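You operate a simulated robot arm through the tools that you are given. There is no shell and no other tool. Be economical: measure what you need, move in short steps, check, and stop when the job is done.

You run a simulated two-armed robot. Do the job below in one go: nothing can be reset, and whatever is moved stays where it is left.

## Task
Fetch the cream thread cone from the lower shelf of the yarn rack and stand it on the winder table. Take the grey thread cone on the middle shelf of the yarn rack and put it away on the top of the side table. Open the left cabinet drawer, fetch the white spool from there and set it on the tall carton by the heap, then shut the drawer. Turn the left length dial to 1000. Take the grey felt patch and leave it on the shelf of the sample table. Put the fat olive cone from the far end of the belt on the pad of the steam table. Close the drawer of the front table. Take the grey spool and leave it on the left end of the front table. Open the glass door, take the pale blue sock from the floor of the drying cabinet and put it in the green tray, then shut the door. Shut the right bench drawer. Put the cream band on the glass of the light board away on the top of the trims bench. Take the blue part cone on the near end of the belt and put it away on the free end of the doubling table. Pull the tall cream cupboard door open. Do these in any order. Set down upright: cream thread cone, grey thread cone, white spool, fat olive cone, grey spool.

Only the result counts: the job must be done as asked and must still hold three seconds after the hand-in. Knocking over, shifting, dropping, spilling or breaking anything else fails it.

## Robot
Two 7-joint arms with two-finger parallel grippers on one trunk, on a base that drives. Base frame: it is fixed to the floor where the robot stands at the start and does not move with it; the origin is under the middle of the robot, x ahead of it, y to its left, z up. Readings come in m, rad, newtons and seconds.
The left shoulder is at the start at [0.05, 0.168, 1.095], the right one opposite. Places, roughly: blue part cone [-5, 3.25, 0.75]; cream band (16x4x2 cm) [-4.1, 3.4, 0.9]; drawer of the front table [-2.3, 0.5, 0.7]; fat olive cone [-5.75, 3.25, 0.75]; free end of the doubling table [0.4, -3.5, 0.8]; glass door [0.2, 2.5, 0.8]; green tray (27x30x5 cm) [-0.8, 3.4, 0.9]; grey felt patch (9x7x2 cm) [-0.9, 1, 0.8]; grey spool [-1, 1, 0.75]; left cabinet drawer [0.5, -0.4, 0.8]; left end of the front table [-2.4, 0.4, 0.8]; left length dial [0.4, -1.6, 0.8]; pad of the steam table [-1.1, 3.4, 0.9]; pale blue sock [0.5, 2.25, 0.5]; right bench drawer [-2.6, 3.1, 0.7]; shelf of the sample table [-1.2, 1.1, 0.3]; tall carton by the heap [-1.3, -0.1, 0.6]; tall cream cupboard door [0.3, -4.7, 1]; top of the side table [-4.1, 1.9, 0.8]; top of the trims bench [-6.8, 0, 0.8]; winder table [0.3, -1.8, 0.8]. Payload 1.57 kg a hand.
Tool frame (each hand has its own): the origin (TCP) lies between the finger pads and is the grasp point; the fingertips stand 0.03 m ahead of it; z points along the fingers, y is the line along which they close. The gripper opens to 0.08 m. The fingers are 0.017 m wide and 0.012 m thick; the gripper's body (0.04 by 0.082 m) begins 0.08 m behind the TCP.
Orientation is told as [roll, pitch, yaw] about the base's x, y, z axes, in that order, counted from this pose: with the fingers straight down and closing along the base's y, the tool's x points along the base's -x, its y along +y and its z along -z.

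## Interface
- The arms move only by the tool jog_arm. It takes "left_series", "right_series" or both (then of equal length, played together; a hand with none holds still); each is a list of rows, each a list of 3 entries, a list of its own where there are three numbers: the shift along the tool's x, y, z in m, then the turn, a rotation vector about the tool's x, y, z in rad, then the gripper command, from -1 (shut) to 1 (fully open), values between in proportion. In form: [[[tx, ty, tz], [rx, ry, rz], hand], ...]. A call has 1 to 10 rows; each row shifts and turns the commanded pose from where the row before left it, along the tool's axes as they then stand. Rows are played at 5 a second. More than 0.05 m and 0.15 rad between two rows, or a gripper value outside its range, and nothing of the call is played. Where a pose cannot be reached the arm comes as near as it can. A force on the tool above 40 N (or 10 N above the force at the start of the call, whichever is more), or a blocked arm, ends the call early, and 0.2 s more pass. The fingers move at their own pace (about 0.045 m/s each) and stop on an object; they squeeze with about 25 N. The grip force told is the motor's: it shows also when the fingers shut on nothing. Time passes only in rows, and 0.2 s behind the last, so rows that do not move let the fingers close. It gives the time, the measured TCP pose, the force on the tool (base axes), the opening and the grip force at its end, in the units of the frame above (readings bear some noise), with the torque about the TCP (base axes, N m) and any sound that the robot's microphone picked up.
- Cameras (640 x 400 px; columns grow to the right, rows downward): "scene" is now at [0.1401, -0.0502, 1.3216]; the picture's right is [-0.40, -0.92, 0.00], its down [-0.36, 0.16, -0.92] and it looks along [0.84, -0.37, -0.39] (base axes); focal length 214 px, centre (320, 200). "left" rides on the left gripper at [0.072, 0.007, -0.122] in its tool frame; the picture's right is [-0.09, 1.00, 0.00], its down [-0.84, -0.08, -0.54] and it looks along [-0.54, -0.05, 0.84] (tool axes); focal length 238 px, centre (320, 200). "right" rides on the right gripper at [0.072, -0.007, -0.122] in its tool frame; the picture's right is [0.09, 1.00, 0.00], its down [-0.84, 0.08, -0.54] and it looks along [-0.54, 0.05, 0.84] (tool axes); focal length 238 px, centre (320, 200). There is no depth. A picture from a camera that has moved, and an enlarged one, comes with that camera's place and axes in the base frame and with its lens. The place of the scene camera against the robot may be out by one fixed shift of up to 0.025 m in any direction.
- capture(camera): a new picture of that camera. It takes no simulated time.
- slide_trunk(by): slides the trunk up (or, below 0, down) by that many m; the arms and the scene camera ride with it, the base frame stays. It gives what a move gives, with no picture.
- roll_base(legs): drives the robot by 1 to 6 legs, each [ahead, left, turn to the left] in m, m and rad, along the robot's own axes; the way and the turn of a leg run together, so that a leg with both is an arc; at most 1.5 m and 3.142 rad a leg. The arms and the cameras ride along, it lands a little off, and it stops where it bumps. It gives what a move gives.
- aim_head(pan, tilt): turns the head with the scene camera to pan (to the left, within 1.396 rad either way) and tilt (down, from -0.506 to 1.204), counted from straight ahead of the robot. It gives what a move gives.
- enlarge(camera, box): a new picture of the part [left, top, right, bottom] of that camera's present view, enlarged. It takes no simulated time.
- finish_job(): hands the job in; it is judged then, once.

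Go step by step. Nothing tells you exact positions but the pictures and the camera data: compare them with the known pose of the tool, close in by small moves and look again before you grip or let go. The budget is 588 turns and 370 pictures, counting those below and the enlarged ones. Unless the task says otherwise, let go and move clear before handing in.

The tools are called by a JSON object that holds its "api" and its "payload". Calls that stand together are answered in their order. jog_arm: Moves the arms, as the interface text tells. Its arguments: {"type":"object","properties":{"left_series":{"type":"array"},"right_series":{"type":"array"}},"required":[]} The other tools are called the same way: slide_trunk (by) slides the trunk up or down; roll_base (legs) drives the base; aim_head (pan, tilt) turns the head that bears the scene camera; capture (camera) takes a picture; enlarge (camera, box) takes an enlarged picture of a part of a camera's view; finish_job () hands the job in.

At the start:

```text
t: 0.0
left_ee_pos: [0.3482, 0.0213, 1.2808]
left_orientation: [-0.003, 0.0, 0.003]
left_force: [-0.1, 0.0, 0.0]
left_ft_torque: [0.0, -0.01, -0.01]
left_grip_width: 0.08
left_grip_force: 0.1
right_ee_pos: [0.4033, -0.4019, 1.1702]
right_orientation: [-0.001, 0.001, -0.001]
right_force: [0.1, -0.8, 0.0]
right_ft_torque: [-0.01, -0.01, 0.02]
right_grip_width: 0.0798
right_grip_force: 0.2
trunk travel left (down, up): [-0.264, 0.179]
robot x, y, heading: [0.0008, -0.0019, -0.004]
head pan, tilt: [-0.414, 0.401]
```

scene: 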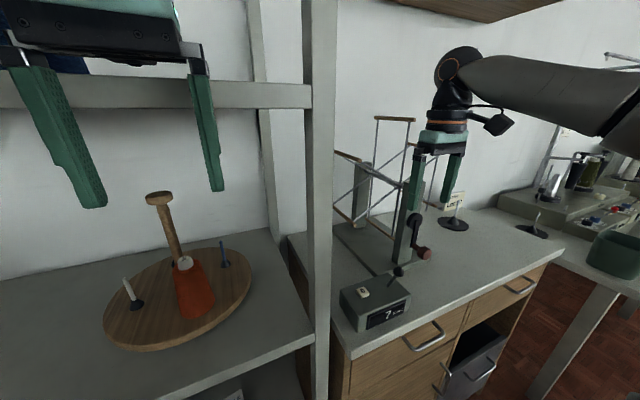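
right: 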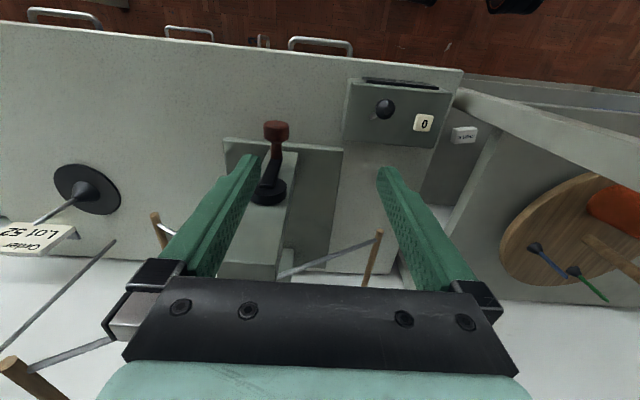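
left: 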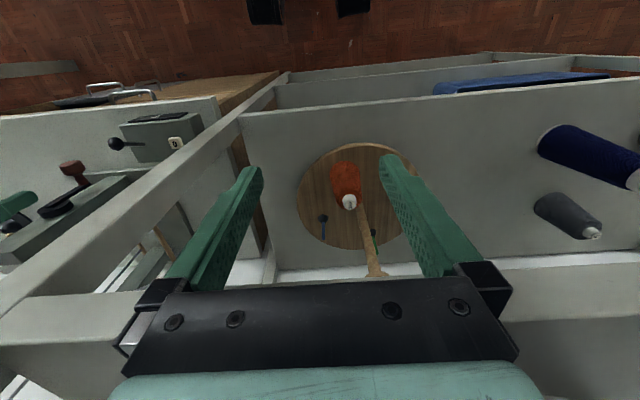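

I see the yarn rack ahead-left and a winder-type cabinet ahead-right. First I look around with the head.

{"api": "aim_head", "payload": {"pan": 0.5, "tilt": 0.5}}

{"api": "capture", "payload": {"camera": "scene"}}

```text
t: 1.2
left_ee_pos: [0.3468, 0.0207, 1.2805]
left_orientation: [-0.002, 0.0, 0.001]
left_force: [0.0, 0.2, -0.5]
left_ft_torque: [-0.02, -0.02, -0.01]
left_grip_width: 0.0801
left_grip_force: 0.2
right_ee_pos: [0.4027, -0.4025, 1.1706]
right_orientation: [-0.001, 0.0, -0.002]
right_force: [0.4, -0.3, 0.1]
right_ft_torque: [-0.02, -0.02, 0.01]
right_grip_width: 0.0798
right_grip_force: 0.1
trunk travel left (down, up): [-0.264, 0.179]
robot x, y, heading: [-0.0016, -0.0015, 0.003]
head pan, tilt: [0.499, 0.499]
```

```text
366 pictures are left
camera scene: at [0.1352, 0.0306, 1.3127], right [0.48, -0.88, 0.0], down [-0.42, -0.23, -0.88], along [0.77, 0.42, -0.48], focal length 214 px, centre (320, 200)
```

scene: 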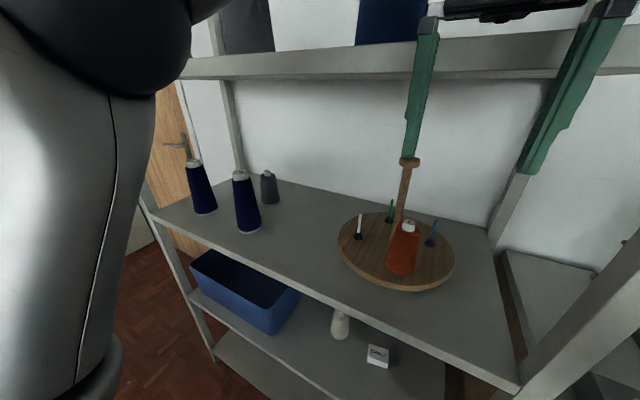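

{"api": "aim_head", "payload": {"pan": -0.5, "tilt": 0.8}}

{"api": "capture", "payload": {"camera": "scene"}}

{"api": "aim_head", "payload": {"pan": 1.39, "tilt": 0.4}}

{"api": "capture", "payload": {"camera": "scene"}}

{"api": "aim_head", "payload": {"pan": -1.39, "tilt": 0.4}}

{"api": "capture", "payload": {"camera": "scene"}}

```text
t: 2.5
left_ee_pos: [0.3467, 0.0202, 1.2801]
left_orientation: [-0.001, 0.001, 0.001]
left_force: [1.3, 0.6, 0.4]
left_ft_torque: [0.02, -0.02, 0.0]
left_grip_width: 0.0797
left_grip_force: 0.0
right_ee_pos: [0.4022, -0.4021, 1.171]
right_orientation: [0.001, -0.002, -0.001]
right_force: [-0.1, 0.0, -0.2]
right_ft_torque: [-0.02, -0.01, -0.02]
right_grip_width: 0.08
right_grip_force: 0.0
trunk travel left (down, up): [-0.264, 0.179]
robot x, y, heading: [0.0027, -0.0015, -0.004]
head pan, tilt: [-0.499, 0.799]
```

```text
365 pictures are left
camera scene: at [0.1262, -0.0515, 1.2867], right [-0.48, -0.88, 0.0], down [-0.63, 0.34, -0.7], along [0.61, -0.33, -0.72], focal length 214 px, centre (320, 200)
```

scene: 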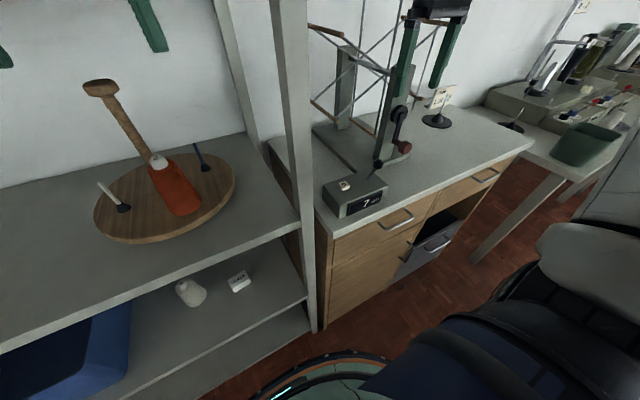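

```text
t: 4.3
left_ee_pos: [0.3486, 0.0197, 1.2806]
left_orientation: [-0.003, 0.0, 0.001]
left_force: [0.7, -0.2, 0.2]
left_ft_torque: [0.01, 0.0, 0.0]
left_grip_width: 0.0799
left_grip_force: 0.1
right_ee_pos: [0.4015, -0.4014, 1.1704]
right_orientation: [0.0, -0.001, -0.003]
right_force: [0.6, 0.6, -0.2]
right_ft_torque: [0.0, -0.02, 0.05]
right_grip_width: 0.0799
right_grip_force: 0.1
trunk travel left (down, up): [-0.264, 0.179]
robot x, y, heading: [0.001, 0.0001, -0.002]
head pan, tilt: [1.389, 0.4]
```

```text
364 pictures are left
camera scene: at [0.0721, 0.0782, 1.3218], right [0.98, -0.18, 0.0], down [-0.07, -0.38, -0.92], along [0.17, 0.91, -0.39], focal length 214 px, centre (320, 200)
```

scene: 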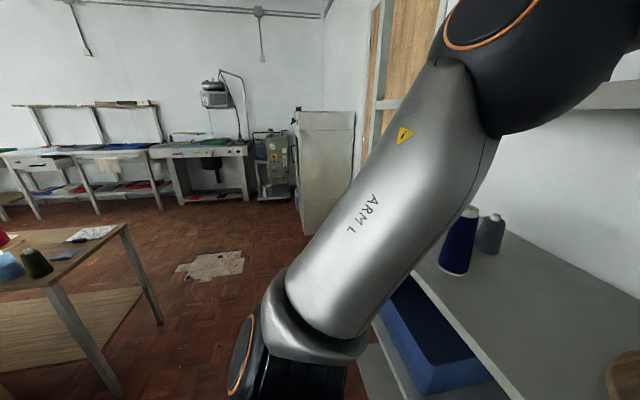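

```text
t: 6.8
left_ee_pos: [0.3473, 0.0202, 1.2801]
left_orientation: [-0.001, 0.001, 0.003]
left_force: [0.6, 0.3, -0.3]
left_ft_torque: [-0.02, 0.01, 0.03]
left_grip_width: 0.0798
left_grip_force: 0.1
right_ee_pos: [0.4028, -0.4025, 1.1714]
right_orientation: [0.0, 0.001, -0.002]
right_force: [0.5, -0.3, -0.4]
right_ft_torque: [-0.01, 0.04, -0.01]
right_grip_width: 0.0798
right_grip_force: 0.0
trunk travel left (down, up): [-0.264, 0.179]
robot x, y, heading: [0.0009, 0.0019, 0.002]
head pan, tilt: [-1.389, 0.4]
```

```text
363 pictures are left
camera scene: at [0.0721, -0.104, 1.3218], right [-0.98, -0.18, 0.0], down [-0.07, 0.38, -0.92], along [0.17, -0.91, -0.39], focal length 214 px, centre (320, 200)
```

scene: 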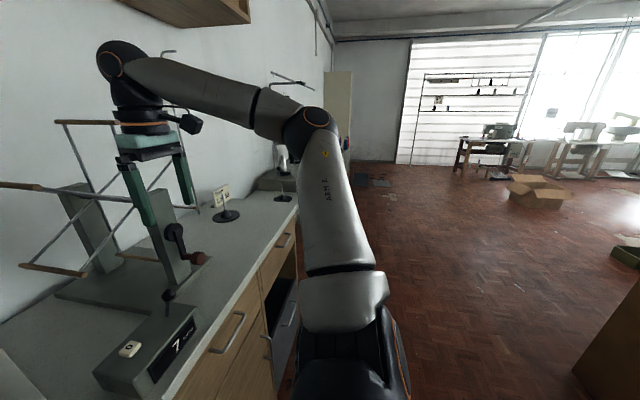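

{"api": "roll_base", "payload": {"legs": [[-0.3, 0, 0]]}}

{"api": "slide_trunk", "payload": {"by": -0.22}}

{"api": "aim_head", "payload": {"pan": 0.2, "tilt": 0.5}}

{"api": "capture", "payload": {"camera": "scene"}}

```text
t: 8.8
left_ee_pos: [0.0482, 0.0215, 1.2815]
left_orientation: [0.0, -0.003, -0.002]
left_force: [-0.2, 0.2, -1.7]
left_ft_torque: [-0.02, 0.0, 0.0]
left_grip_width: 0.0799
left_grip_force: 0.1
right_ee_pos: [0.101, -0.4037, 1.1707]
right_orientation: [0.0, 0.001, -0.005]
right_force: [0.6, 0.3, -0.1]
right_ft_torque: [0.01, 0.01, -0.03]
right_grip_width: 0.0799
right_grip_force: 0.1
trunk travel left (down, up): [-0.264, 0.179]
robot x, y, heading: [-0.2988, 0.0023, -0.005]
head pan, tilt: [-1.389, 0.4]
```

```text
t: 11.2
left_ee_pos: [0.0473, 0.0194, 1.0595]
left_orientation: [-0.002, 0.0, -0.003]
left_force: [0.9, -0.4, -0.4]
left_ft_torque: [0.0, -0.01, 0.0]
left_grip_width: 0.0802
left_grip_force: 0.0
right_ee_pos: [0.1008, -0.4041, 0.9504]
right_orientation: [-0.001, 0.0, -0.006]
right_force: [0.1, 0.1, 0.5]
right_ft_torque: [-0.04, -0.02, -0.01]
right_grip_width: 0.0801
right_grip_force: 0.1
trunk travel left (down, up): [-0.044, 0.399]
robot x, y, heading: [-0.2966, 0.0005, -0.003]
head pan, tilt: [-1.389, 0.4]
```

```text
t: 12.8
left_ee_pos: [0.0486, 0.0202, 1.0596]
left_orientation: [-0.002, 0.001, -0.002]
left_force: [-0.1, -0.3, -0.1]
left_ft_torque: [0.02, 0.0, 0.0]
left_grip_width: 0.0801
left_grip_force: 0.0
right_ee_pos: [0.1008, -0.4027, 0.9498]
right_orientation: [0.001, 0.001, -0.005]
right_force: [-0.5, 0.7, 0.8]
right_ft_torque: [0.02, 0.02, 0.03]
right_grip_width: 0.0799
right_grip_force: 0.1
trunk travel left (down, up): [-0.044, 0.399]
robot x, y, heading: [-0.2985, -0.0012, -0.002]
head pan, tilt: [0.201, 0.499]
```

```text
362 pictures are left
camera scene: at [-0.1548, 0.0053, 1.0927], right [0.19, -0.98, 0.0], down [-0.47, -0.09, -0.88], along [0.86, 0.17, -0.48], focal length 214 px, centre (320, 200)
```

scene: 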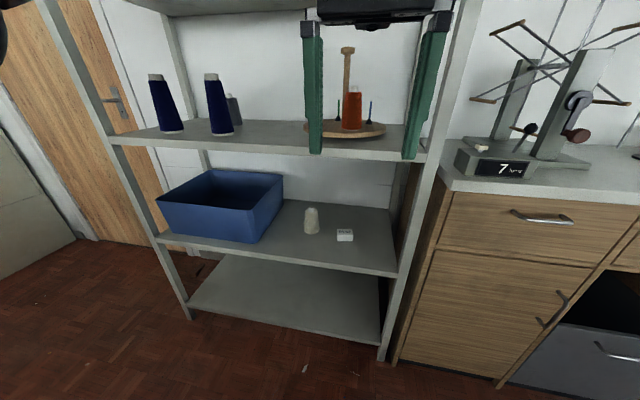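

{"api": "jog_arm", "payload": {"left_series": [[[0, 0.025, 0], [0, -0.145, 0], 1], [[0, 0.025, 0], [0, -0.145, 0], 1], [[0, 0.025, 0], [0, -0.145, 0], 1], [[0, 0.025, 0], [0, -0.145, 0], 1], [[0, 0.025, 0], [0, -0.145, 0], 1], [[0, 0.025, 0], [0, -0.145, 0], 1]]}}

{"api": "jog_arm", "payload": {"left_series": [[[0.0344, 0, 0.029], [0, 0, 0], 1], [[0.0344, 0, 0.029], [0, 0, 0], 1], [[0.0344, 0, 0.029], [0, 0, 0], 1], [[0.0344, 0, 0.029], [0, 0, 0], 1], [[0.0344, 0, 0.029], [0, 0, 0], 1], [[0.0344, 0, 0.029], [0, 0, 0], 1], [[0.0344, 0, 0.029], [0, 0, 0], 1], [[0, 0, 0], [0, 0, 0], 1]]}}

{"api": "capture", "payload": {"camera": "left"}}

```text
t: 14.2
left_ee_pos: [0.0492, 0.1706, 1.0587]
left_orientation: [-0.004, -0.875, 0.0]
left_force: [-0.7, 0.3, 0.5]
left_ft_torque: [-0.03, 0.03, -0.01]
left_grip_width: 0.0798
left_grip_force: 0.1
right_ee_pos: [0.1016, -0.4051, 0.9513]
right_orientation: [0.0, 0.001, -0.004]
right_force: [-1.2, 0.1, 0.2]
right_ft_torque: [0.01, 0.02, 0.01]
right_grip_width: 0.0797
right_grip_force: 0.0
trunk travel left (down, up): [-0.044, 0.399]
robot x, y, heading: [-0.2987, -0.0017, -0.006]
head pan, tilt: [0.201, 0.499]
```

```text
t: 16.0
left_ee_pos: [0.107, 0.1413, 0.7792]
left_orientation: [-0.003, -0.868, -0.001]
left_force: [0.2, -0.7, 0.0]
left_ft_torque: [-0.02, 0.03, 0.01]
left_grip_width: 0.0801
left_grip_force: 0.1
left hand out of reach, approached as far as the arm can: row 4, 5, 6, 7
right_ee_pos: [0.1012, -0.4035, 0.9498]
right_orientation: [0.0, 0.001, -0.004]
right_force: [1.0, 0.0, -0.2]
right_ft_torque: [-0.03, 0.04, -0.01]
right_grip_width: 0.0801
right_grip_force: 0.1
trunk travel left (down, up): [-0.044, 0.399]
robot x, y, heading: [-0.2999, 0.0005, -0.0]
head pan, tilt: [0.201, 0.499]
```

```text
361 pictures are left
camera left: at [-0.0335, 0.1484, 0.8034], right [0.06, 1.0, 0.07], down [0.13, -0.08, 0.99], along [0.99, -0.05, -0.13], focal length 238 px, centre (320, 200)
```

left: 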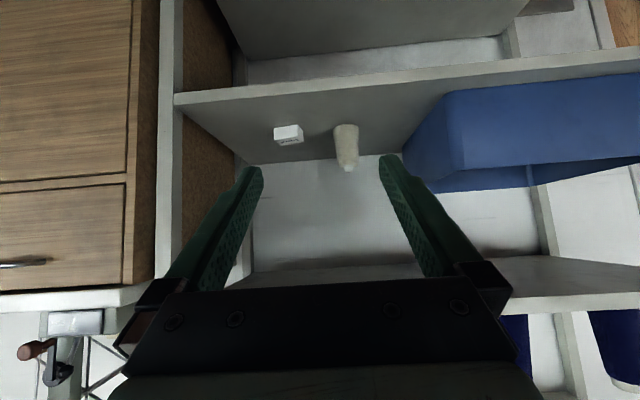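

{"api": "jog_arm", "payload": {"left_series": [[[-0.032, 0, 0.038], [0, 0, 0], 1], [[-0.032, 0, 0.038], [0, 0, 0], 1], [[-0.032, 0, 0.038], [0, 0, 0], 1], [[-0.032, 0, 0.038], [0, 0, 0], 1], [[0, 0, 0], [0, 0, 0], 1]]}}

{"api": "capture", "payload": {"camera": "left"}}

```text
t: 17.2
left_ee_pos: [0.3047, 0.142, 0.7772]
left_orientation: [-0.001, -0.87, -0.002]
left_force: [-0.1, 1.2, 0.1]
left_ft_torque: [0.01, 0.03, 0.01]
left_grip_width: 0.0798
left_grip_force: 0.0
right_ee_pos: [0.1004, -0.4031, 0.9505]
right_orientation: [-0.001, 0.0, -0.006]
right_force: [0.3, 0.2, -0.5]
right_ft_torque: [0.02, -0.01, 0.03]
right_grip_width: 0.0802
right_grip_force: 0.0
trunk travel left (down, up): [-0.044, 0.399]
robot x, y, heading: [-0.2993, 0.0014, -0.003]
head pan, tilt: [0.201, 0.499]
```

```text
360 pictures are left
camera left: at [0.1652, 0.1484, 0.8023], right [0.06, 1.0, 0.07], down [0.12, -0.08, 0.99], along [0.99, -0.05, -0.13], focal length 238 px, centre (320, 200)
```

left: 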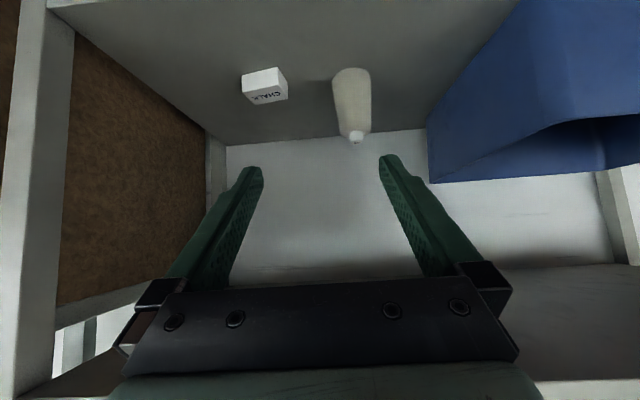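

{"api": "jog_arm", "payload": {"left_series": [[[-0.006, 0.013, 0.038], [0, 0, 0], 1], [[-0.006, 0.013, 0.038], [0, 0, 0], 1], [[-0.006, 0.013, 0.038], [0, 0, 0], 1], [[-0.006, 0.013, 0.038], [0, 0, 0], 1], [[0, 0, 0], [0, 0, 0], 1]]}}

{"api": "capture", "payload": {"camera": "left"}}

```text
t: 18.4
left_ee_pos: [0.4369, 0.1935, 0.6975]
left_orientation: [-0.004, -0.869, -0.001]
left_force: [0.1, 0.4, 0.0]
left_ft_torque: [0.02, -0.02, 0.01]
left_grip_width: 0.08
left_grip_force: 0.0
right_ee_pos: [0.1017, -0.404, 0.9496]
right_orientation: [-0.003, 0.0, -0.005]
right_force: [-0.3, 0.3, -0.1]
right_ft_torque: [0.02, 0.0, -0.01]
right_grip_width: 0.08
right_grip_force: 0.0
trunk travel left (down, up): [-0.044, 0.399]
robot x, y, heading: [-0.3003, -0.0007, -0.004]
head pan, tilt: [0.201, 0.499]
```

```text
359 pictures are left
camera left: at [0.2966, 0.2009, 0.7231], right [0.06, 1.0, 0.07], down [0.12, -0.08, 0.99], along [0.99, -0.05, -0.13], focal length 238 px, centre (320, 200)
```

left: 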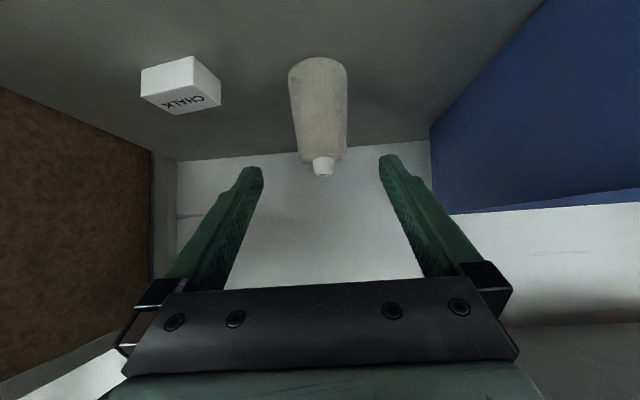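

{"api": "jog_arm", "payload": {"left_series": [[[0, 0, 0.04], [0, 0, 0], 1], [[0, 0, 0.04], [0, 0, 0], 1], [[0, 0, 0.04], [0, 0, 0], 1], [[0, 0, 0], [0, 0, 0], 1]]}}

{"api": "capture", "payload": {"camera": "left"}}

```text
t: 19.4
left_ee_pos: [0.4843, 0.1904, 0.652]
left_orientation: [-0.004, -0.872, 0.0]
left_force: [0.2, 0.3, -0.4]
left_ft_torque: [0.01, 0.03, 0.0]
left_grip_width: 0.0798
left_grip_force: 0.1
left hand out of reach, approached as far as the arm can: row 2, 3
right_ee_pos: [0.1012, -0.4052, 0.9507]
right_orientation: [0.002, 0.002, -0.007]
right_force: [-0.6, -0.2, -0.1]
right_ft_torque: [-0.01, 0.0, 0.05]
right_grip_width: 0.08
right_grip_force: 0.0
trunk travel left (down, up): [-0.044, 0.399]
robot x, y, heading: [-0.3009, -0.0006, -0.005]
head pan, tilt: [0.201, 0.499]
```

```text
358 pictures are left
camera left: at [0.3438, 0.1972, 0.6765], right [0.06, 1.0, 0.07], down [0.12, -0.08, 0.99], along [0.99, -0.05, -0.13], focal length 238 px, centre (320, 200)
```

left: 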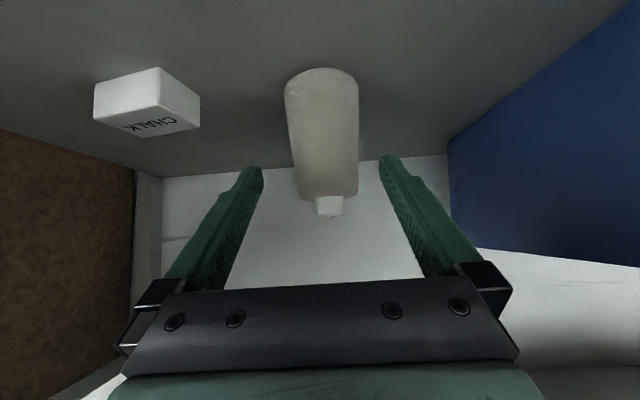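

{"api": "roll_base", "payload": {"legs": [[0.05, 0, 0]]}}

{"api": "capture", "payload": {"camera": "left"}}

```text
t: 20.4
left_ee_pos: [0.5339, 0.1901, 0.6514]
left_orientation: [-0.004, -0.87, 0.0]
left_force: [-0.2, -0.1, -0.1]
left_ft_torque: [-0.01, 0.0, 0.01]
left_grip_width: 0.0803
left_grip_force: 0.1
right_ee_pos: [0.1512, -0.4045, 0.9503]
right_orientation: [-0.003, -0.001, -0.007]
right_force: [0.4, 0.3, -0.2]
right_ft_torque: [-0.05, -0.03, -0.04]
right_grip_width: 0.0802
right_grip_force: 0.1
trunk travel left (down, up): [-0.044, 0.399]
robot x, y, heading: [-0.2501, 0.0027, -0.003]
head pan, tilt: [0.201, 0.499]
```

```text
357 pictures are left
camera left: at [0.3938, 0.1968, 0.6767], right [0.06, 1.0, 0.07], down [0.12, -0.08, 0.99], along [0.99, -0.05, -0.13], focal length 238 px, centre (320, 200)
```

left: 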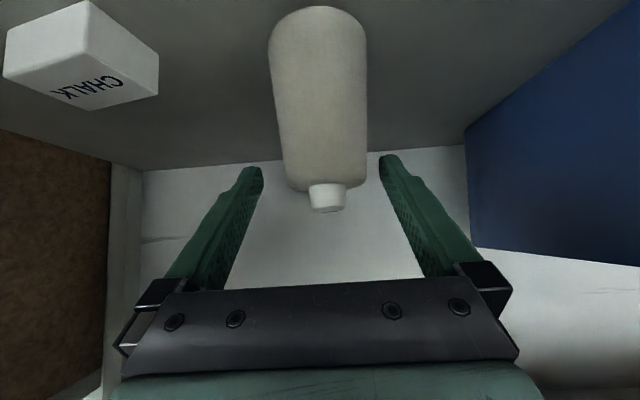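

{"api": "jog_arm", "payload": {"left_series": [[[0.0125, 0.001, 0.0105], [0, 0, 0], 1], [[0.0125, 0.001, 0.0105], [0, 0, 0], 1], [[0, 0, 0], [0, 0, 0], 1]]}}

{"api": "capture", "payload": {"camera": "left"}}

```text
t: 21.1
left_ee_pos: [0.5271, 0.1926, 0.6144]
left_orientation: [-0.003, -0.872, 0.001]
left_force: [0.1, -0.1, 0.0]
left_ft_torque: [0.0, -0.02, 0.01]
left_grip_width: 0.08
left_grip_force: 0.0
left hand out of reach, approached as far as the arm can: row 1, 2
right_ee_pos: [0.1503, -0.4037, 0.9506]
right_orientation: [0.001, -0.002, -0.006]
right_force: [0.0, 0.2, 0.6]
right_ft_torque: [0.01, 0.01, 0.0]
right_grip_width: 0.0799
right_grip_force: 0.0
trunk travel left (down, up): [-0.044, 0.399]
robot x, y, heading: [-0.2499, 0.0042, -0.006]
head pan, tilt: [0.201, 0.499]
```

```text
356 pictures are left
camera left: at [0.3868, 0.1981, 0.6397], right [0.06, 1.0, 0.07], down [0.12, -0.08, 0.99], along [0.99, -0.05, -0.13], focal length 238 px, centre (320, 200)
```

left: 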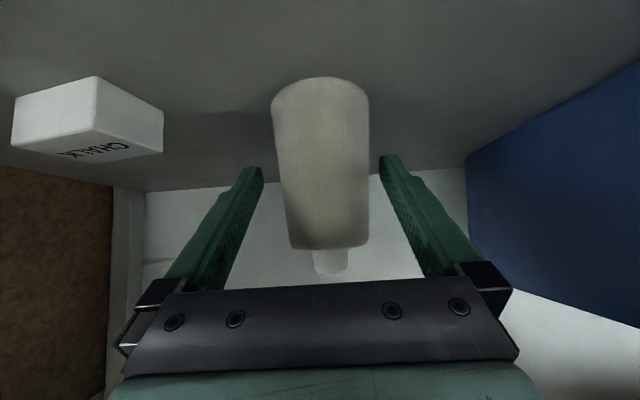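

{"api": "jog_arm", "payload": {"left_series": [[[0, 0, 0], [0, 0, 0], -1], [[0, 0, 0], [0, 0, 0], -1], [[0, 0, 0], [0, 0, 0], -1], [[0, 0, 0], [0, 0, 0], -1], [[0, 0, 0], [0, 0, 0], -1]]}}

{"api": "capture", "payload": {"camera": "left"}}

```text
t: 22.4
left_ee_pos: [0.5282, 0.192, 0.6148]
left_orientation: [-0.004, -0.871, 0.0]
left_force: [-0.6, 0.0, -0.1]
left_ft_torque: [0.04, -0.01, 0.03]
left_grip_width: 0.0579
left_grip_force: 24.9
right_ee_pos: [0.1514, -0.4046, 0.9503]
right_orientation: [0.001, 0.001, -0.006]
right_force: [-0.8, -0.4, 0.3]
right_ft_torque: [0.0, 0.01, 0.03]
right_grip_width: 0.0799
right_grip_force: 0.0
trunk travel left (down, up): [-0.044, 0.399]
robot x, y, heading: [-0.2515, 0.0006, 0.0]
head pan, tilt: [0.201, 0.499]
```

```text
355 pictures are left
camera left: at [0.3869, 0.1984, 0.64], right [0.06, 1.0, 0.07], down [0.12, -0.08, 0.99], along [0.99, -0.05, -0.13], focal length 238 px, centre (320, 200)
```

left: 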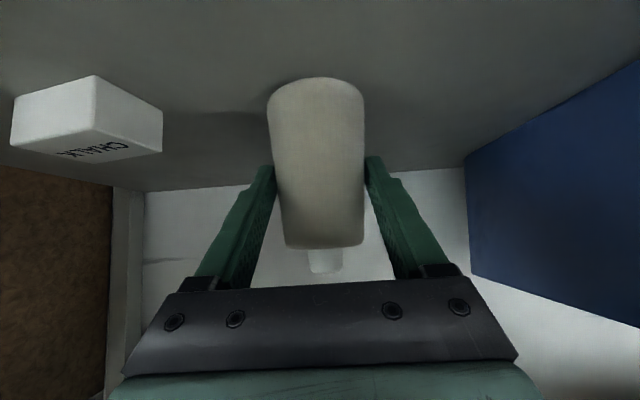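

{"api": "slide_trunk", "payload": {"by": 0.04}}

{"api": "roll_base", "payload": {"legs": [[-0.35, 0, 0]]}}

{"api": "capture", "payload": {"camera": "left"}}

{"api": "capture", "payload": {"camera": "scene"}}

```text
t: 23.2
left_ee_pos: [0.5273, 0.1909, 0.6548]
left_orientation: [-0.003, -0.872, -0.001]
left_force: [0.3, 1.5, -1.7]
left_ft_torque: [0.02, 0.04, -0.02]
left_grip_width: 0.0578
left_grip_force: 25.5
right_ee_pos: [0.1512, -0.4043, 0.99]
right_orientation: [0.001, 0.0, -0.005]
right_force: [0.7, -0.1, -0.4]
right_ft_torque: [-0.02, -0.03, -0.04]
right_grip_width: 0.0799
right_grip_force: 0.1
trunk travel left (down, up): [-0.084, 0.359]
robot x, y, heading: [-0.2487, 0.0005, -0.005]
head pan, tilt: [0.201, 0.499]
```

```text
t: 25.4
left_ee_pos: [0.1802, 0.1919, 0.6559]
left_orientation: [-0.005, -0.871, -0.001]
left_force: [-0.5, -0.2, -2.1]
left_ft_torque: [0.01, 0.02, -0.01]
left_grip_width: 0.0575
left_grip_force: 25.7
right_ee_pos: [-0.1953, -0.402, 0.9907]
right_orientation: [-0.001, 0.002, -0.005]
right_force: [0.0, 0.2, 0.0]
right_ft_torque: [0.04, -0.01, 0.01]
right_grip_width: 0.0797
right_grip_force: 0.1
trunk travel left (down, up): [-0.084, 0.359]
robot x, y, heading: [-0.5975, 0.001, -0.007]
head pan, tilt: [0.201, 0.499]
```

```text
354 pictures are left
camera left: at [0.0401, 0.2, 0.6799], right [0.06, 1.0, 0.07], down [0.12, -0.08, 0.99], along [0.99, -0.05, -0.13], focal length 238 px, centre (320, 200)
```

left: 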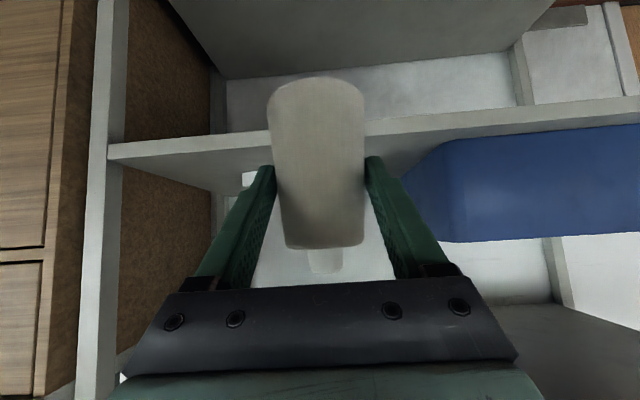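

```text
353 pictures are left
camera scene: at [-0.4517, 0.0067, 1.1326], right [0.2, -0.98, 0.0], down [-0.47, -0.09, -0.88], along [0.86, 0.17, -0.48], focal length 214 px, centre (320, 200)
```

scene: 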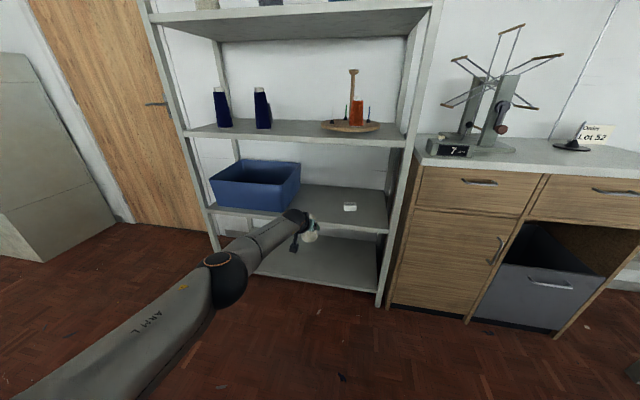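

{"api": "roll_base", "payload": {"legs": [[-0.1, 0, 0], [0, -0.9, 0]]}}

{"api": "slide_trunk", "payload": {"by": 0.3}}

{"api": "aim_head", "payload": {"pan": -0.4, "tilt": 0.4}}

{"api": "capture", "payload": {"camera": "scene"}}

```text
t: 30.9
left_ee_pos: [0.0759, -0.7052, 0.6555]
left_orientation: [-0.005, -0.87, -0.002]
left_force: [-0.3, -0.6, -1.3]
left_ft_torque: [0.0, 0.0, 0.0]
left_grip_width: 0.0575
left_grip_force: 25.2
right_ee_pos: [-0.3002, -1.3016, 0.9904]
right_orientation: [-0.001, 0.001, -0.007]
right_force: [-0.8, -0.4, 0.1]
right_ft_torque: [0.01, 0.01, 0.01]
right_grip_width: 0.0801
right_grip_force: 0.2
trunk travel left (down, up): [-0.084, 0.359]
robot x, y, heading: [-0.6987, -0.8946, -0.01]
head pan, tilt: [0.201, 0.499]
```

```text
t: 33.9
left_ee_pos: [0.0756, -0.7065, 0.9543]
left_orientation: [-0.002, -0.866, -0.001]
left_force: [0.8, 0.7, -1.1]
left_ft_torque: [0.02, -0.01, 0.02]
left_grip_width: 0.0578
left_grip_force: 24.9
right_ee_pos: [-0.3, -1.3005, 1.2908]
right_orientation: [0.0, 0.001, -0.007]
right_force: [0.0, 0.2, 0.5]
right_ft_torque: [-0.02, -0.01, -0.01]
right_grip_width: 0.0799
right_grip_force: 0.1
trunk travel left (down, up): [-0.384, 0.059]
robot x, y, heading: [-0.7049, -0.8922, -0.008]
head pan, tilt: [0.201, 0.499]
```

```text
t: 34.9
left_ee_pos: [0.077, -0.7067, 0.9556]
left_orientation: [-0.004, -0.871, -0.001]
left_force: [-0.1, 0.2, -1.1]
left_ft_torque: [0.0, 0.06, -0.03]
left_grip_width: 0.0579
left_grip_force: 25.1
right_ee_pos: [-0.3015, -1.3006, 1.2905]
right_orientation: [-0.001, 0.001, -0.007]
right_force: [0.5, 0.1, -0.2]
right_ft_torque: [-0.03, -0.02, 0.02]
right_grip_width: 0.0799
right_grip_force: 0.0
trunk travel left (down, up): [-0.384, 0.059]
robot x, y, heading: [-0.6995, -0.8915, -0.003]
head pan, tilt: [-0.4, 0.4]
```

```text
352 pictures are left
camera scene: at [-0.56, -0.9456, 1.4418], right [-0.39, -0.92, 0.0], down [-0.36, 0.15, -0.92], along [0.85, -0.36, -0.39], focal length 214 px, centre (320, 200)
```

scene: 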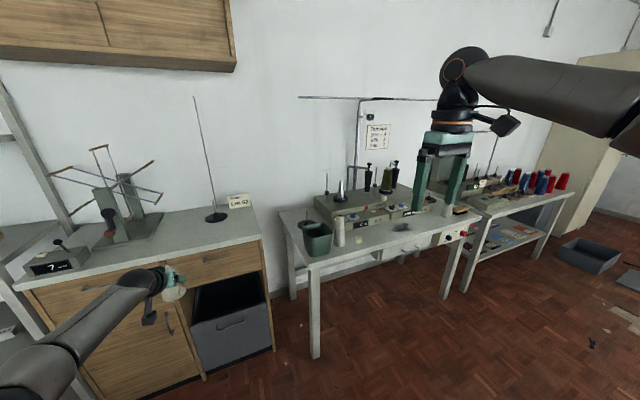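

{"api": "enlarge", "payload": {"camera": "scene", "box": [270, 140, 490, 278]}}

```text
2.90 times, centred on (380, 209) of scene
camera zoom: at [-0.56, -0.9456, 1.4418], right [-0.39, -0.92, 0.0], down [-0.36, 0.15, -0.92], along [0.85, -0.36, -0.39], focal length 622 px, centre (146, 174)
```

zoom: 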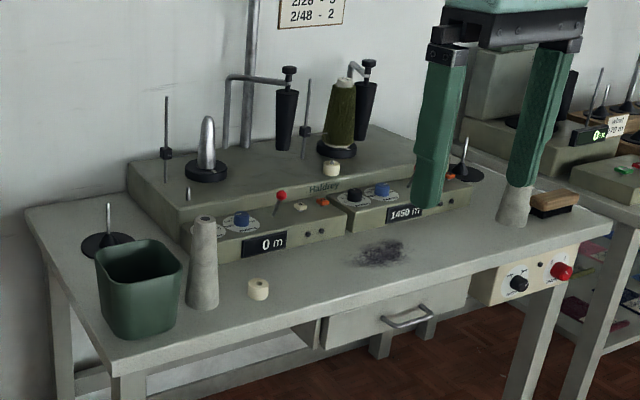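

{"api": "roll_base", "payload": {"legs": [[0, -0.85, 0]]}}

{"api": "aim_head", "payload": {"pan": 0.0, "tilt": 0.5}}

{"api": "capture", "payload": {"camera": "scene"}}

{"api": "enlarge", "payload": {"camera": "scene", "box": [220, 80, 420, 205]}}

```text
t: 39.4
left_ee_pos: [0.0708, -1.5584, 0.9548]
left_orientation: [-0.002, -0.87, -0.004]
left_force: [-0.7, 0.2, -0.7]
left_ft_torque: [0.01, 0.0, -0.03]
left_grip_width: 0.0579
left_grip_force: 24.6
right_ee_pos: [-0.3077, -2.1509, 1.2905]
right_orientation: [0.001, 0.0, -0.009]
right_force: [0.1, -0.7, -0.5]
right_ft_torque: [0.01, 0.02, 0.0]
right_grip_width: 0.08
right_grip_force: 0.0
trunk travel left (down, up): [-0.384, 0.059]
robot x, y, heading: [-0.7036, -1.7458, -0.01]
head pan, tilt: [-0.4, 0.4]
```

```text
t: 40.3
left_ee_pos: [0.0703, -1.5565, 0.9547]
left_orientation: [-0.006, -0.869, -0.004]
left_force: [0.0, -0.1, -1.6]
left_ft_torque: [0.01, 0.05, 0.03]
left_grip_width: 0.0577
left_grip_force: 25.1
right_ee_pos: [-0.3076, -2.1505, 1.2912]
right_orientation: [-0.001, 0.0, -0.007]
right_force: [-0.7, 0.4, 0.9]
right_ft_torque: [0.03, -0.01, 0.0]
right_grip_width: 0.08
right_grip_force: 0.1
trunk travel left (down, up): [-0.384, 0.059]
robot x, y, heading: [-0.7063, -1.7468, -0.01]
head pan, tilt: [0.0, 0.499]
```

```text
350 pictures are left
camera scene: at [-0.5603, -1.7602, 1.4326], right [-0.01, -1.0, 0.0], down [-0.48, 0.0, -0.88], along [0.88, -0.01, -0.48], focal length 214 px, centre (320, 200)
```

scene: 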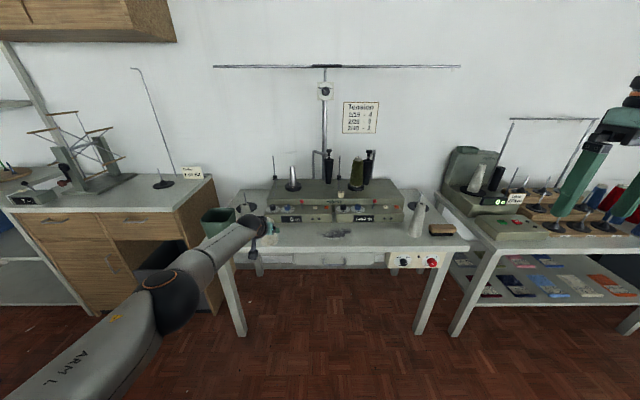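

```text
3.20 times, centred on (320, 142) of scene
camera zoom: at [-0.5603, -1.7602, 1.4326], right [-0.01, -1.0, 0.0], down [-0.48, 0.0, -0.88], along [0.88, -0.01, -0.48], focal length 686 px, centre (320, 384)
```

zoom: 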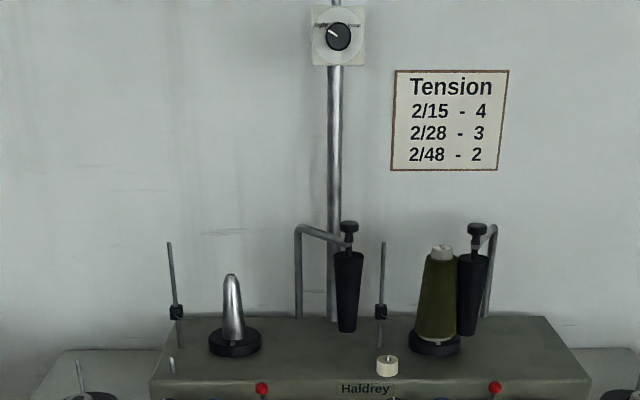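

{"api": "roll_base", "payload": {"legs": [[0, -0.52, 0]]}}

{"api": "capture", "payload": {"camera": "left"}}

{"api": "capture", "payload": {"camera": "scene"}}

```text
t: 43.4
left_ee_pos: [0.0672, -2.0721, 0.9548]
left_orientation: [-0.003, -0.869, 0.005]
left_force: [0.3, 0.4, -0.6]
left_ft_torque: [-0.03, 0.01, -0.03]
left_grip_width: 0.0577
left_grip_force: 25.3
right_ee_pos: [-0.305, -2.6708, 1.2899]
right_orientation: [-0.001, -0.001, 0.002]
right_force: [-0.2, -0.3, -0.7]
right_ft_torque: [0.01, 0.0, -0.01]
right_grip_width: 0.0801
right_grip_force: 0.1
trunk travel left (down, up): [-0.384, 0.059]
robot x, y, heading: [-0.7049, -2.2665, 0.001]
head pan, tilt: [0.0, 0.499]
```

```text
348 pictures are left
camera left: at [-0.0732, -2.0667, 0.9798], right [0.06, 1.0, 0.07], down [0.13, -0.08, 0.99], along [0.99, -0.05, -0.13], focal length 238 px, centre (320, 200)
```

left: 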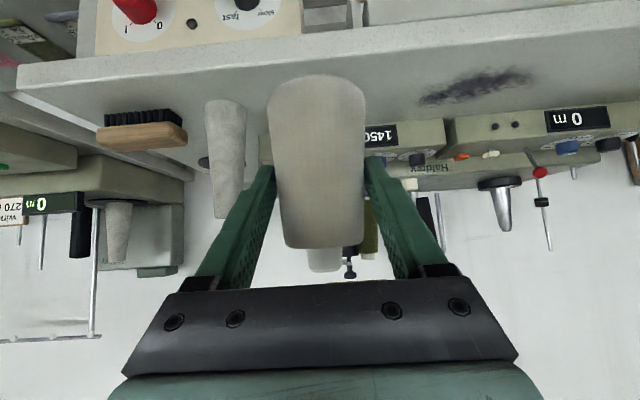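

```text
347 pictures are left
camera scene: at [-0.5618, -2.2818, 1.4326], right [0.0, -1.0, 0.0], down [-0.48, 0.0, -0.88], along [0.88, 0.0, -0.48], focal length 214 px, centre (320, 200)
```

scene: 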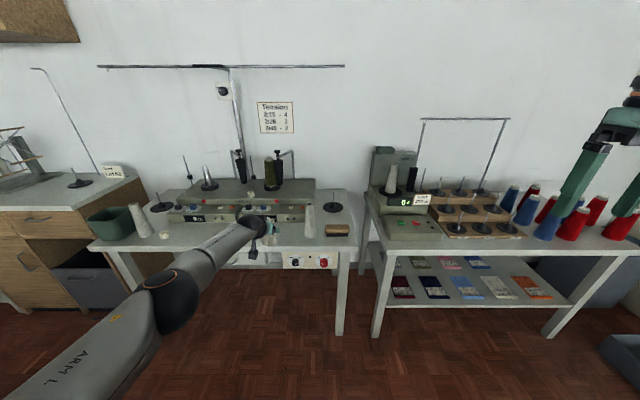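

{"api": "roll_base", "payload": {"legs": [[0.28, 0.03, 0]]}}

{"api": "slide_trunk", "payload": {"by": -0.12}}

{"api": "capture", "payload": {"camera": "left"}}

{"api": "capture", "payload": {"camera": "scene"}}

```text
t: 45.3
left_ee_pos: [0.3443, -2.0432, 0.955]
left_orientation: [-0.004, -0.869, 0.006]
left_force: [0.0, -0.2, -1.9]
left_ft_torque: [-0.02, 0.06, 0.0]
left_grip_width: 0.0574
left_grip_force: 25.0
right_ee_pos: [-0.0261, -2.6411, 1.2907]
right_orientation: [-0.002, 0.001, -0.001]
right_force: [0.2, -0.1, 0.6]
right_ft_torque: [0.02, -0.01, 0.02]
right_grip_width: 0.08
right_grip_force: 0.1
trunk travel left (down, up): [-0.384, 0.059]
robot x, y, heading: [-0.4287, -2.2383, 0.005]
head pan, tilt: [0.0, 0.499]
```

```text
t: 46.4
left_ee_pos: [0.3499, -2.0456, 0.8789]
left_orientation: [-0.013, -0.906, 0.008]
left_force: [0.5, -0.5, 14.0]
left_ft_torque: [-0.07, -0.28, 0.05]
left_grip_width: 0.0607
left_grip_force: 24.9
right_ee_pos: [-0.0291, -2.6404, 1.1939]
right_orientation: [-0.003, -0.003, 0.002]
right_force: [-0.5, 0.7, 0.3]
right_ft_torque: [-0.02, -0.02, 0.03]
right_grip_width: 0.08
right_grip_force: 0.1
trunk travel left (down, up): [-0.287, 0.156]
robot x, y, heading: [-0.4294, -2.2369, 0.003]
head pan, tilt: [0.0, 0.499]
stopped: the force on the tool passed its limit (the readings are from after the stop); the commanded pose is now the measured one
```

```text
346 pictures are left
camera left: at [0.2091, -2.0386, 0.8962], right [0.06, 1.0, 0.06], down [0.09, -0.07, 0.99], along [0.99, -0.05, -0.09], focal length 238 px, centre (320, 200)
```

left: 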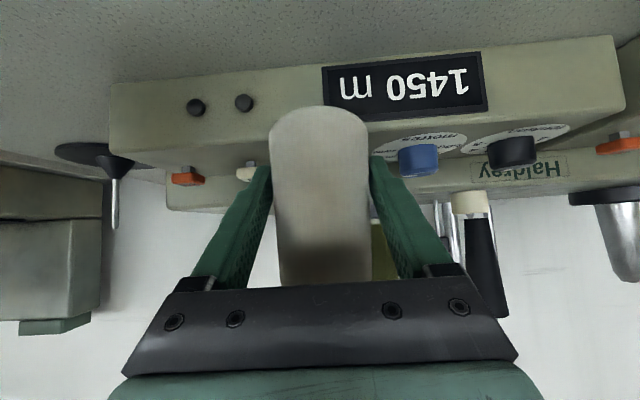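

```text
345 pictures are left
camera scene: at [-0.2867, -2.2518, 1.3352], right [0.0, -1.0, 0.0], down [-0.48, 0.0, -0.88], along [0.88, 0.0, -0.48], focal length 214 px, centre (320, 200)
```

scene: 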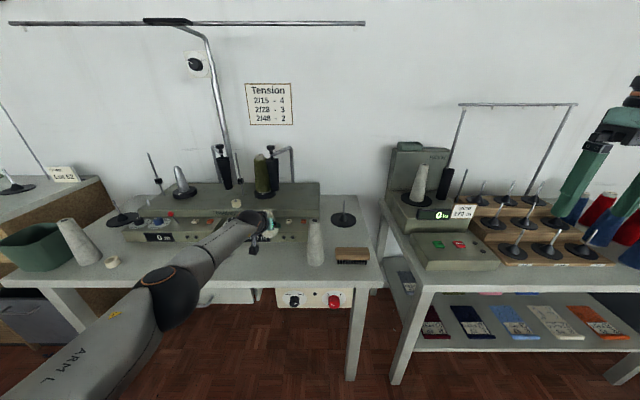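

{"api": "slide_trunk", "payload": {"by": 0.04}}

{"api": "roll_base", "payload": {"legs": [[-0.1, 0, 0]]}}

{"api": "capture", "payload": {"camera": "left"}}

{"api": "enlarge", "payload": {"camera": "scene", "box": [180, 170, 340, 270]}}

```text
t: 47.3
left_ee_pos: [0.35, -2.0437, 0.9096]
left_orientation: [-0.009, -0.891, 0.006]
left_force: [-1.1, 0.0, -1.8]
left_ft_torque: [-0.01, 0.01, -0.01]
left_grip_width: 0.0607
left_grip_force: 25.2
right_ee_pos: [-0.0273, -2.6392, 1.234]
right_orientation: [-0.001, -0.001, 0.0]
right_force: [0.8, -0.4, 1.0]
right_ft_torque: [0.03, -0.01, -0.04]
right_grip_width: 0.0798
right_grip_force: 0.0
trunk travel left (down, up): [-0.327, 0.116]
robot x, y, heading: [-0.429, -2.2401, 0.002]
head pan, tilt: [0.0, 0.499]
```

```text
t: 48.4
left_ee_pos: [0.2501, -2.0435, 0.9119]
left_orientation: [-0.009, -0.894, 0.008]
left_force: [0.5, -0.6, -0.5]
left_ft_torque: [0.0, 0.03, 0.02]
left_grip_width: 0.0606
left_grip_force: 25.0
right_ee_pos: [-0.1275, -2.6391, 1.234]
right_orientation: [-0.004, 0.0, 0.001]
right_force: [0.0, -0.2, -0.1]
right_ft_torque: [0.0, -0.02, -0.05]
right_grip_width: 0.0799
right_grip_force: 0.1
trunk travel left (down, up): [-0.327, 0.116]
robot x, y, heading: [-0.5286, -2.2358, -0.001]
head pan, tilt: [0.0, 0.499]
```

```text
344 pictures are left
camera left: at [0.1089, -2.0375, 0.9326], right [0.06, 1.0, 0.07], down [0.1, -0.07, 0.99], along [0.99, -0.05, -0.11], focal length 238 px, centre (320, 200)
```

left: 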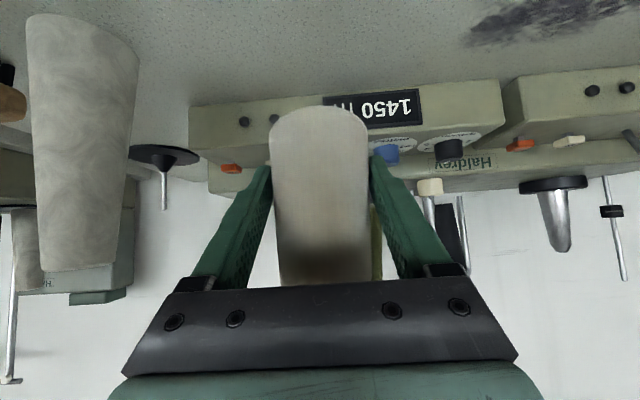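

```text
4.00 times, centred on (260, 220) of scene
camera zoom: at [-0.3846, -2.2516, 1.3758], right [0.0, -1.0, 0.0], down [-0.48, 0.0, -0.88], along [0.88, 0.0, -0.48], focal length 858 px, centre (560, 120)
```

zoom: 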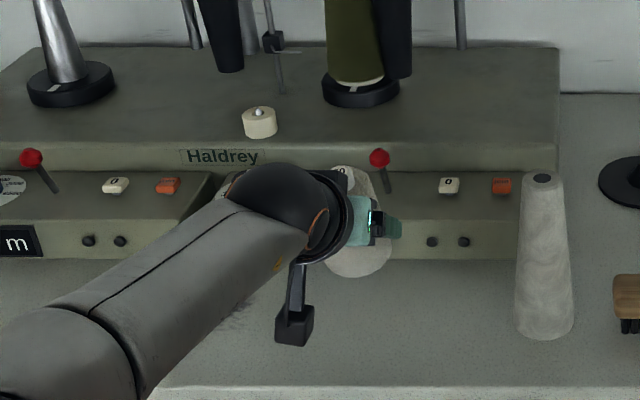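

{"api": "jog_arm", "payload": {"left_series": [[[0, 0.01, 0], [0, 0.012, 0], -1], [[0, 0.01, 0], [0, 0.012, 0], -1], [[0.0267, 0, 0.0226], [0, 0, 0], -1], [[0.0229, 0, 0.0194], [0, 0, 0], -1], [[0, 0, 0], [0, 0, 0], -1]]}}

{"api": "capture", "payload": {"camera": "left"}}

{"api": "enlarge", "payload": {"camera": "scene", "box": [180, 170, 340, 270]}}

```text
t: 49.6
left_ee_pos: [0.229, -2.0212, 0.838]
left_orientation: [-0.004, -0.871, 0.008]
left_force: [0.0, 0.4, -1.7]
left_ft_torque: [-0.02, 0.02, -0.02]
left_grip_width: 0.0606
left_grip_force: 24.5
left hand out of reach, approached as far as the arm can: row 3, 4
right_ee_pos: [-0.1271, -2.6396, 1.2352]
right_orientation: [-0.002, -0.001, 0.003]
right_force: [-0.2, -0.4, -0.3]
right_ft_torque: [0.01, 0.01, -0.01]
right_grip_width: 0.08
right_grip_force: 0.1
trunk travel left (down, up): [-0.327, 0.116]
robot x, y, heading: [-0.5309, -2.2419, 0.004]
head pan, tilt: [0.0, 0.499]
```

```text
342 pictures are left
camera left: at [0.0892, -2.0151, 0.8622], right [0.05, 1.0, 0.07], down [0.13, -0.07, 0.99], along [0.99, -0.05, -0.13], focal length 238 px, centre (320, 200)
```

left: 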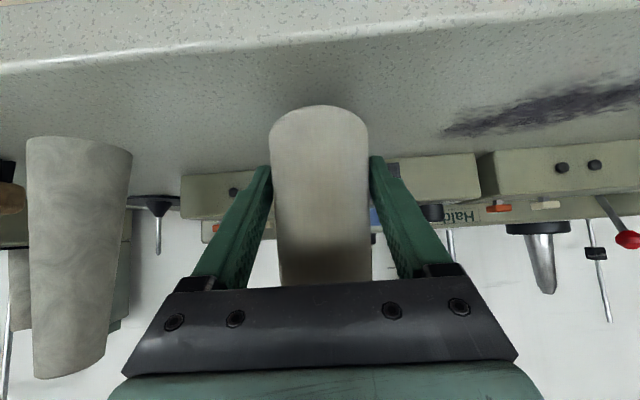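

```text
4.00 times, centred on (260, 220) of scene
camera zoom: at [-0.3837, -2.2517, 1.3757], right [0.0, -1.0, 0.0], down [-0.48, 0.0, -0.88], along [0.88, 0.0, -0.48], focal length 858 px, centre (560, 120)
```

zoom: 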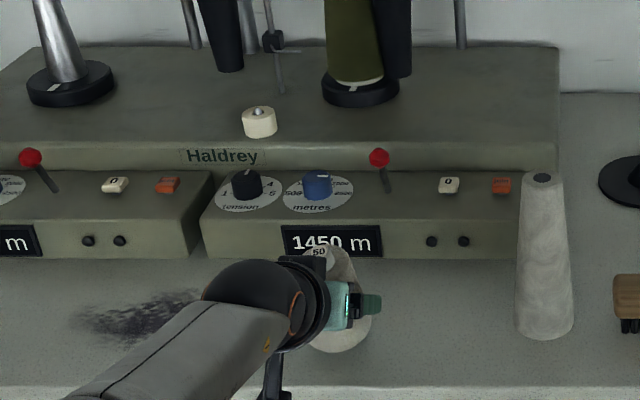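

{"api": "roll_base", "payload": {"legs": [[0.045, 0, 0]]}}

{"api": "jog_arm", "payload": {"left_series": [[[0.0076, 0, 0.0065], [0, 0, 0], -1], [[0.0076, 0, 0.0065], [0, 0, 0], -1], [[0, 0, 0], [0, 0, 0], -1]]}}

{"api": "capture", "payload": {"camera": "left"}}

```text
t: 50.5
left_ee_pos: [0.2762, -2.0216, 0.8371]
left_orientation: [-0.005, -0.868, 0.009]
left_force: [0.3, -0.2, -2.2]
left_ft_torque: [0.0, 0.0, -0.01]
left_grip_width: 0.0602
left_grip_force: 25.4
right_ee_pos: [-0.0812, -2.6404, 1.2313]
right_orientation: [-0.001, 0.002, 0.001]
right_force: [1.0, -0.7, -0.9]
right_ft_torque: [0.02, 0.05, 0.01]
right_grip_width: 0.0801
right_grip_force: 0.0
trunk travel left (down, up): [-0.327, 0.116]
robot x, y, heading: [-0.4848, -2.2381, 0.003]
head pan, tilt: [0.0, 0.499]
```

```text
t: 51.3
left_ee_pos: [0.2705, -2.0227, 0.828]
left_orientation: [-0.007, -0.869, 0.006]
left_force: [-0.6, 0.0, -0.9]
left_ft_torque: [-0.01, 0.01, 0.0]
left_grip_width: 0.0604
left_grip_force: 25.6
left hand out of reach, approached as far as the arm can: row 1, 2
right_ee_pos: [-0.0828, -2.6419, 1.234]
right_orientation: [-0.001, -0.001, 0.001]
right_force: [0.0, 0.2, 0.1]
right_ft_torque: [0.01, -0.05, -0.01]
right_grip_width: 0.0799
right_grip_force: 0.1
trunk travel left (down, up): [-0.327, 0.116]
robot x, y, heading: [-0.4895, -2.2438, 0.001]
head pan, tilt: [0.0, 0.499]
```

```text
340 pictures are left
camera left: at [0.1308, -2.0161, 0.8526], right [0.06, 1.0, 0.07], down [0.13, -0.07, 0.99], along [0.99, -0.05, -0.13], focal length 238 px, centre (320, 200)
```

left: 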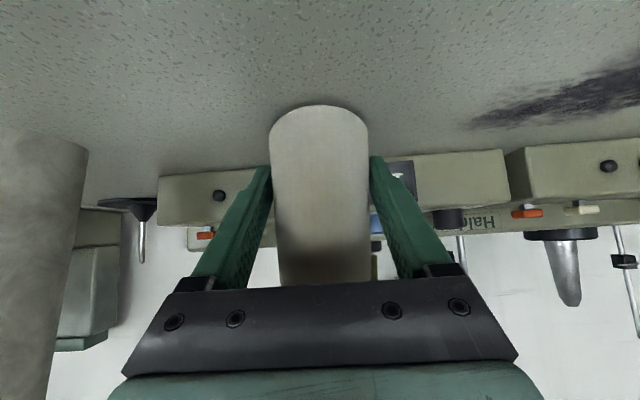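

{"api": "slide_trunk", "payload": {"by": -0.012}}

{"api": "capture", "payload": {"camera": "left"}}

```text
t: 51.9
left_ee_pos: [0.2723, -2.023, 0.8255]
left_orientation: [-0.008, -0.885, 0.006]
left_force: [2.3, 2.1, 26.3]
left_ft_torque: [0.15, 0.04, 0.0]
left_grip_width: 0.0606
left_grip_force: 24.9
right_ee_pos: [-0.0849, -2.6425, 1.2226]
right_orientation: [0.0, -0.003, -0.001]
right_force: [0.6, 0.2, 0.3]
right_ft_torque: [0.01, 0.02, -0.01]
right_grip_width: 0.0799
right_grip_force: 0.0
trunk travel left (down, up): [-0.315, 0.128]
robot x, y, heading: [-0.484, -2.2392, -0.0]
head pan, tilt: [0.0, 0.499]
```

```text
339 pictures are left
camera left: at [0.1322, -2.0162, 0.8481], right [0.06, 1.0, 0.07], down [0.11, -0.07, 0.99], along [0.99, -0.05, -0.11], focal length 238 px, centre (320, 200)
```

left: 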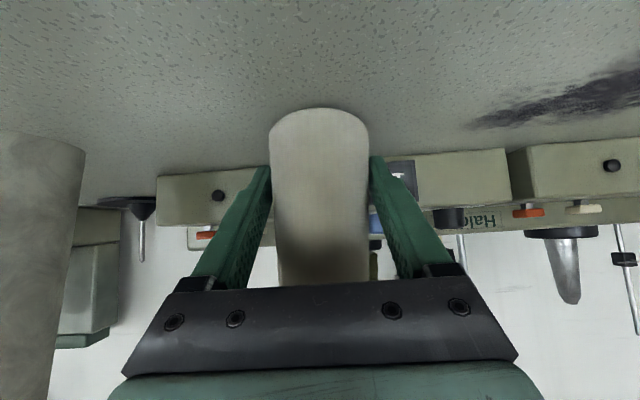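

{"api": "slide_trunk", "payload": {"by": 0.006}}

{"api": "jog_arm", "payload": {"left_series": [[[0, 0, 0], [0, 0, 0], 0], [[0, 0, 0], [0, 0, 0], 0.5], [[0, 0, 0], [0, 0, 0], 1], [[0, 0, 0], [0, 0, 0], 1]]}}

{"api": "capture", "payload": {"camera": "left"}}

```text
t: 52.5
left_ee_pos: [0.2729, -2.0232, 0.826]
left_orientation: [-0.008, -0.875, 0.007]
left_force: [5.3, 1.6, 13.1]
left_ft_torque: [0.11, -0.14, -0.04]
left_grip_width: 0.0607
left_grip_force: 24.7
right_ee_pos: [-0.0828, -2.6412, 1.2291]
right_orientation: [0.0, -0.001, 0.0]
right_force: [1.1, -0.4, 0.1]
right_ft_torque: [-0.01, 0.0, 0.01]
right_grip_width: 0.0802
right_grip_force: 0.1
trunk travel left (down, up): [-0.321, 0.122]
robot x, y, heading: [-0.4857, -2.2376, 0.002]
head pan, tilt: [0.0, 0.499]
```

```text
t: 53.5
left_ee_pos: [0.2697, -2.0225, 0.8215]
left_orientation: [-0.007, -0.868, 0.008]
left_force: [-0.5, -0.2, 0.2]
left_ft_torque: [0.03, -0.02, 0.01]
left_grip_width: 0.08
left_grip_force: 0.0
right_ee_pos: [-0.0824, -2.6397, 1.2276]
right_orientation: [-0.002, 0.0, -0.001]
right_force: [0.6, 0.8, 0.2]
right_ft_torque: [-0.01, 0.0, -0.02]
right_grip_width: 0.0798
right_grip_force: 0.1
trunk travel left (down, up): [-0.321, 0.122]
robot x, y, heading: [-0.481, -2.2364, 0.004]
head pan, tilt: [0.0, 0.499]
```

```text
338 pictures are left
camera left: at [0.1305, -2.0163, 0.8465], right [0.06, 1.0, 0.07], down [0.13, -0.07, 0.99], along [0.99, -0.05, -0.13], focal length 238 px, centre (320, 200)
```

left: 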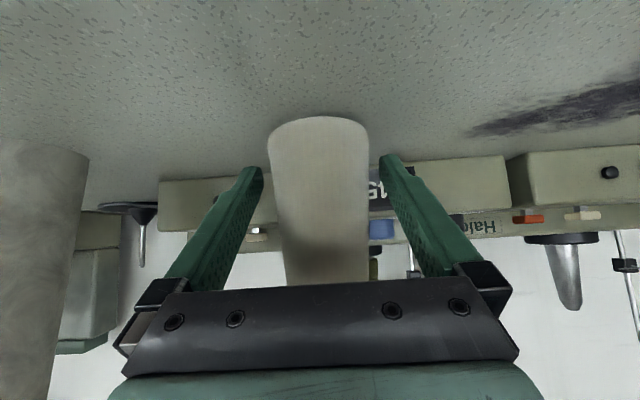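

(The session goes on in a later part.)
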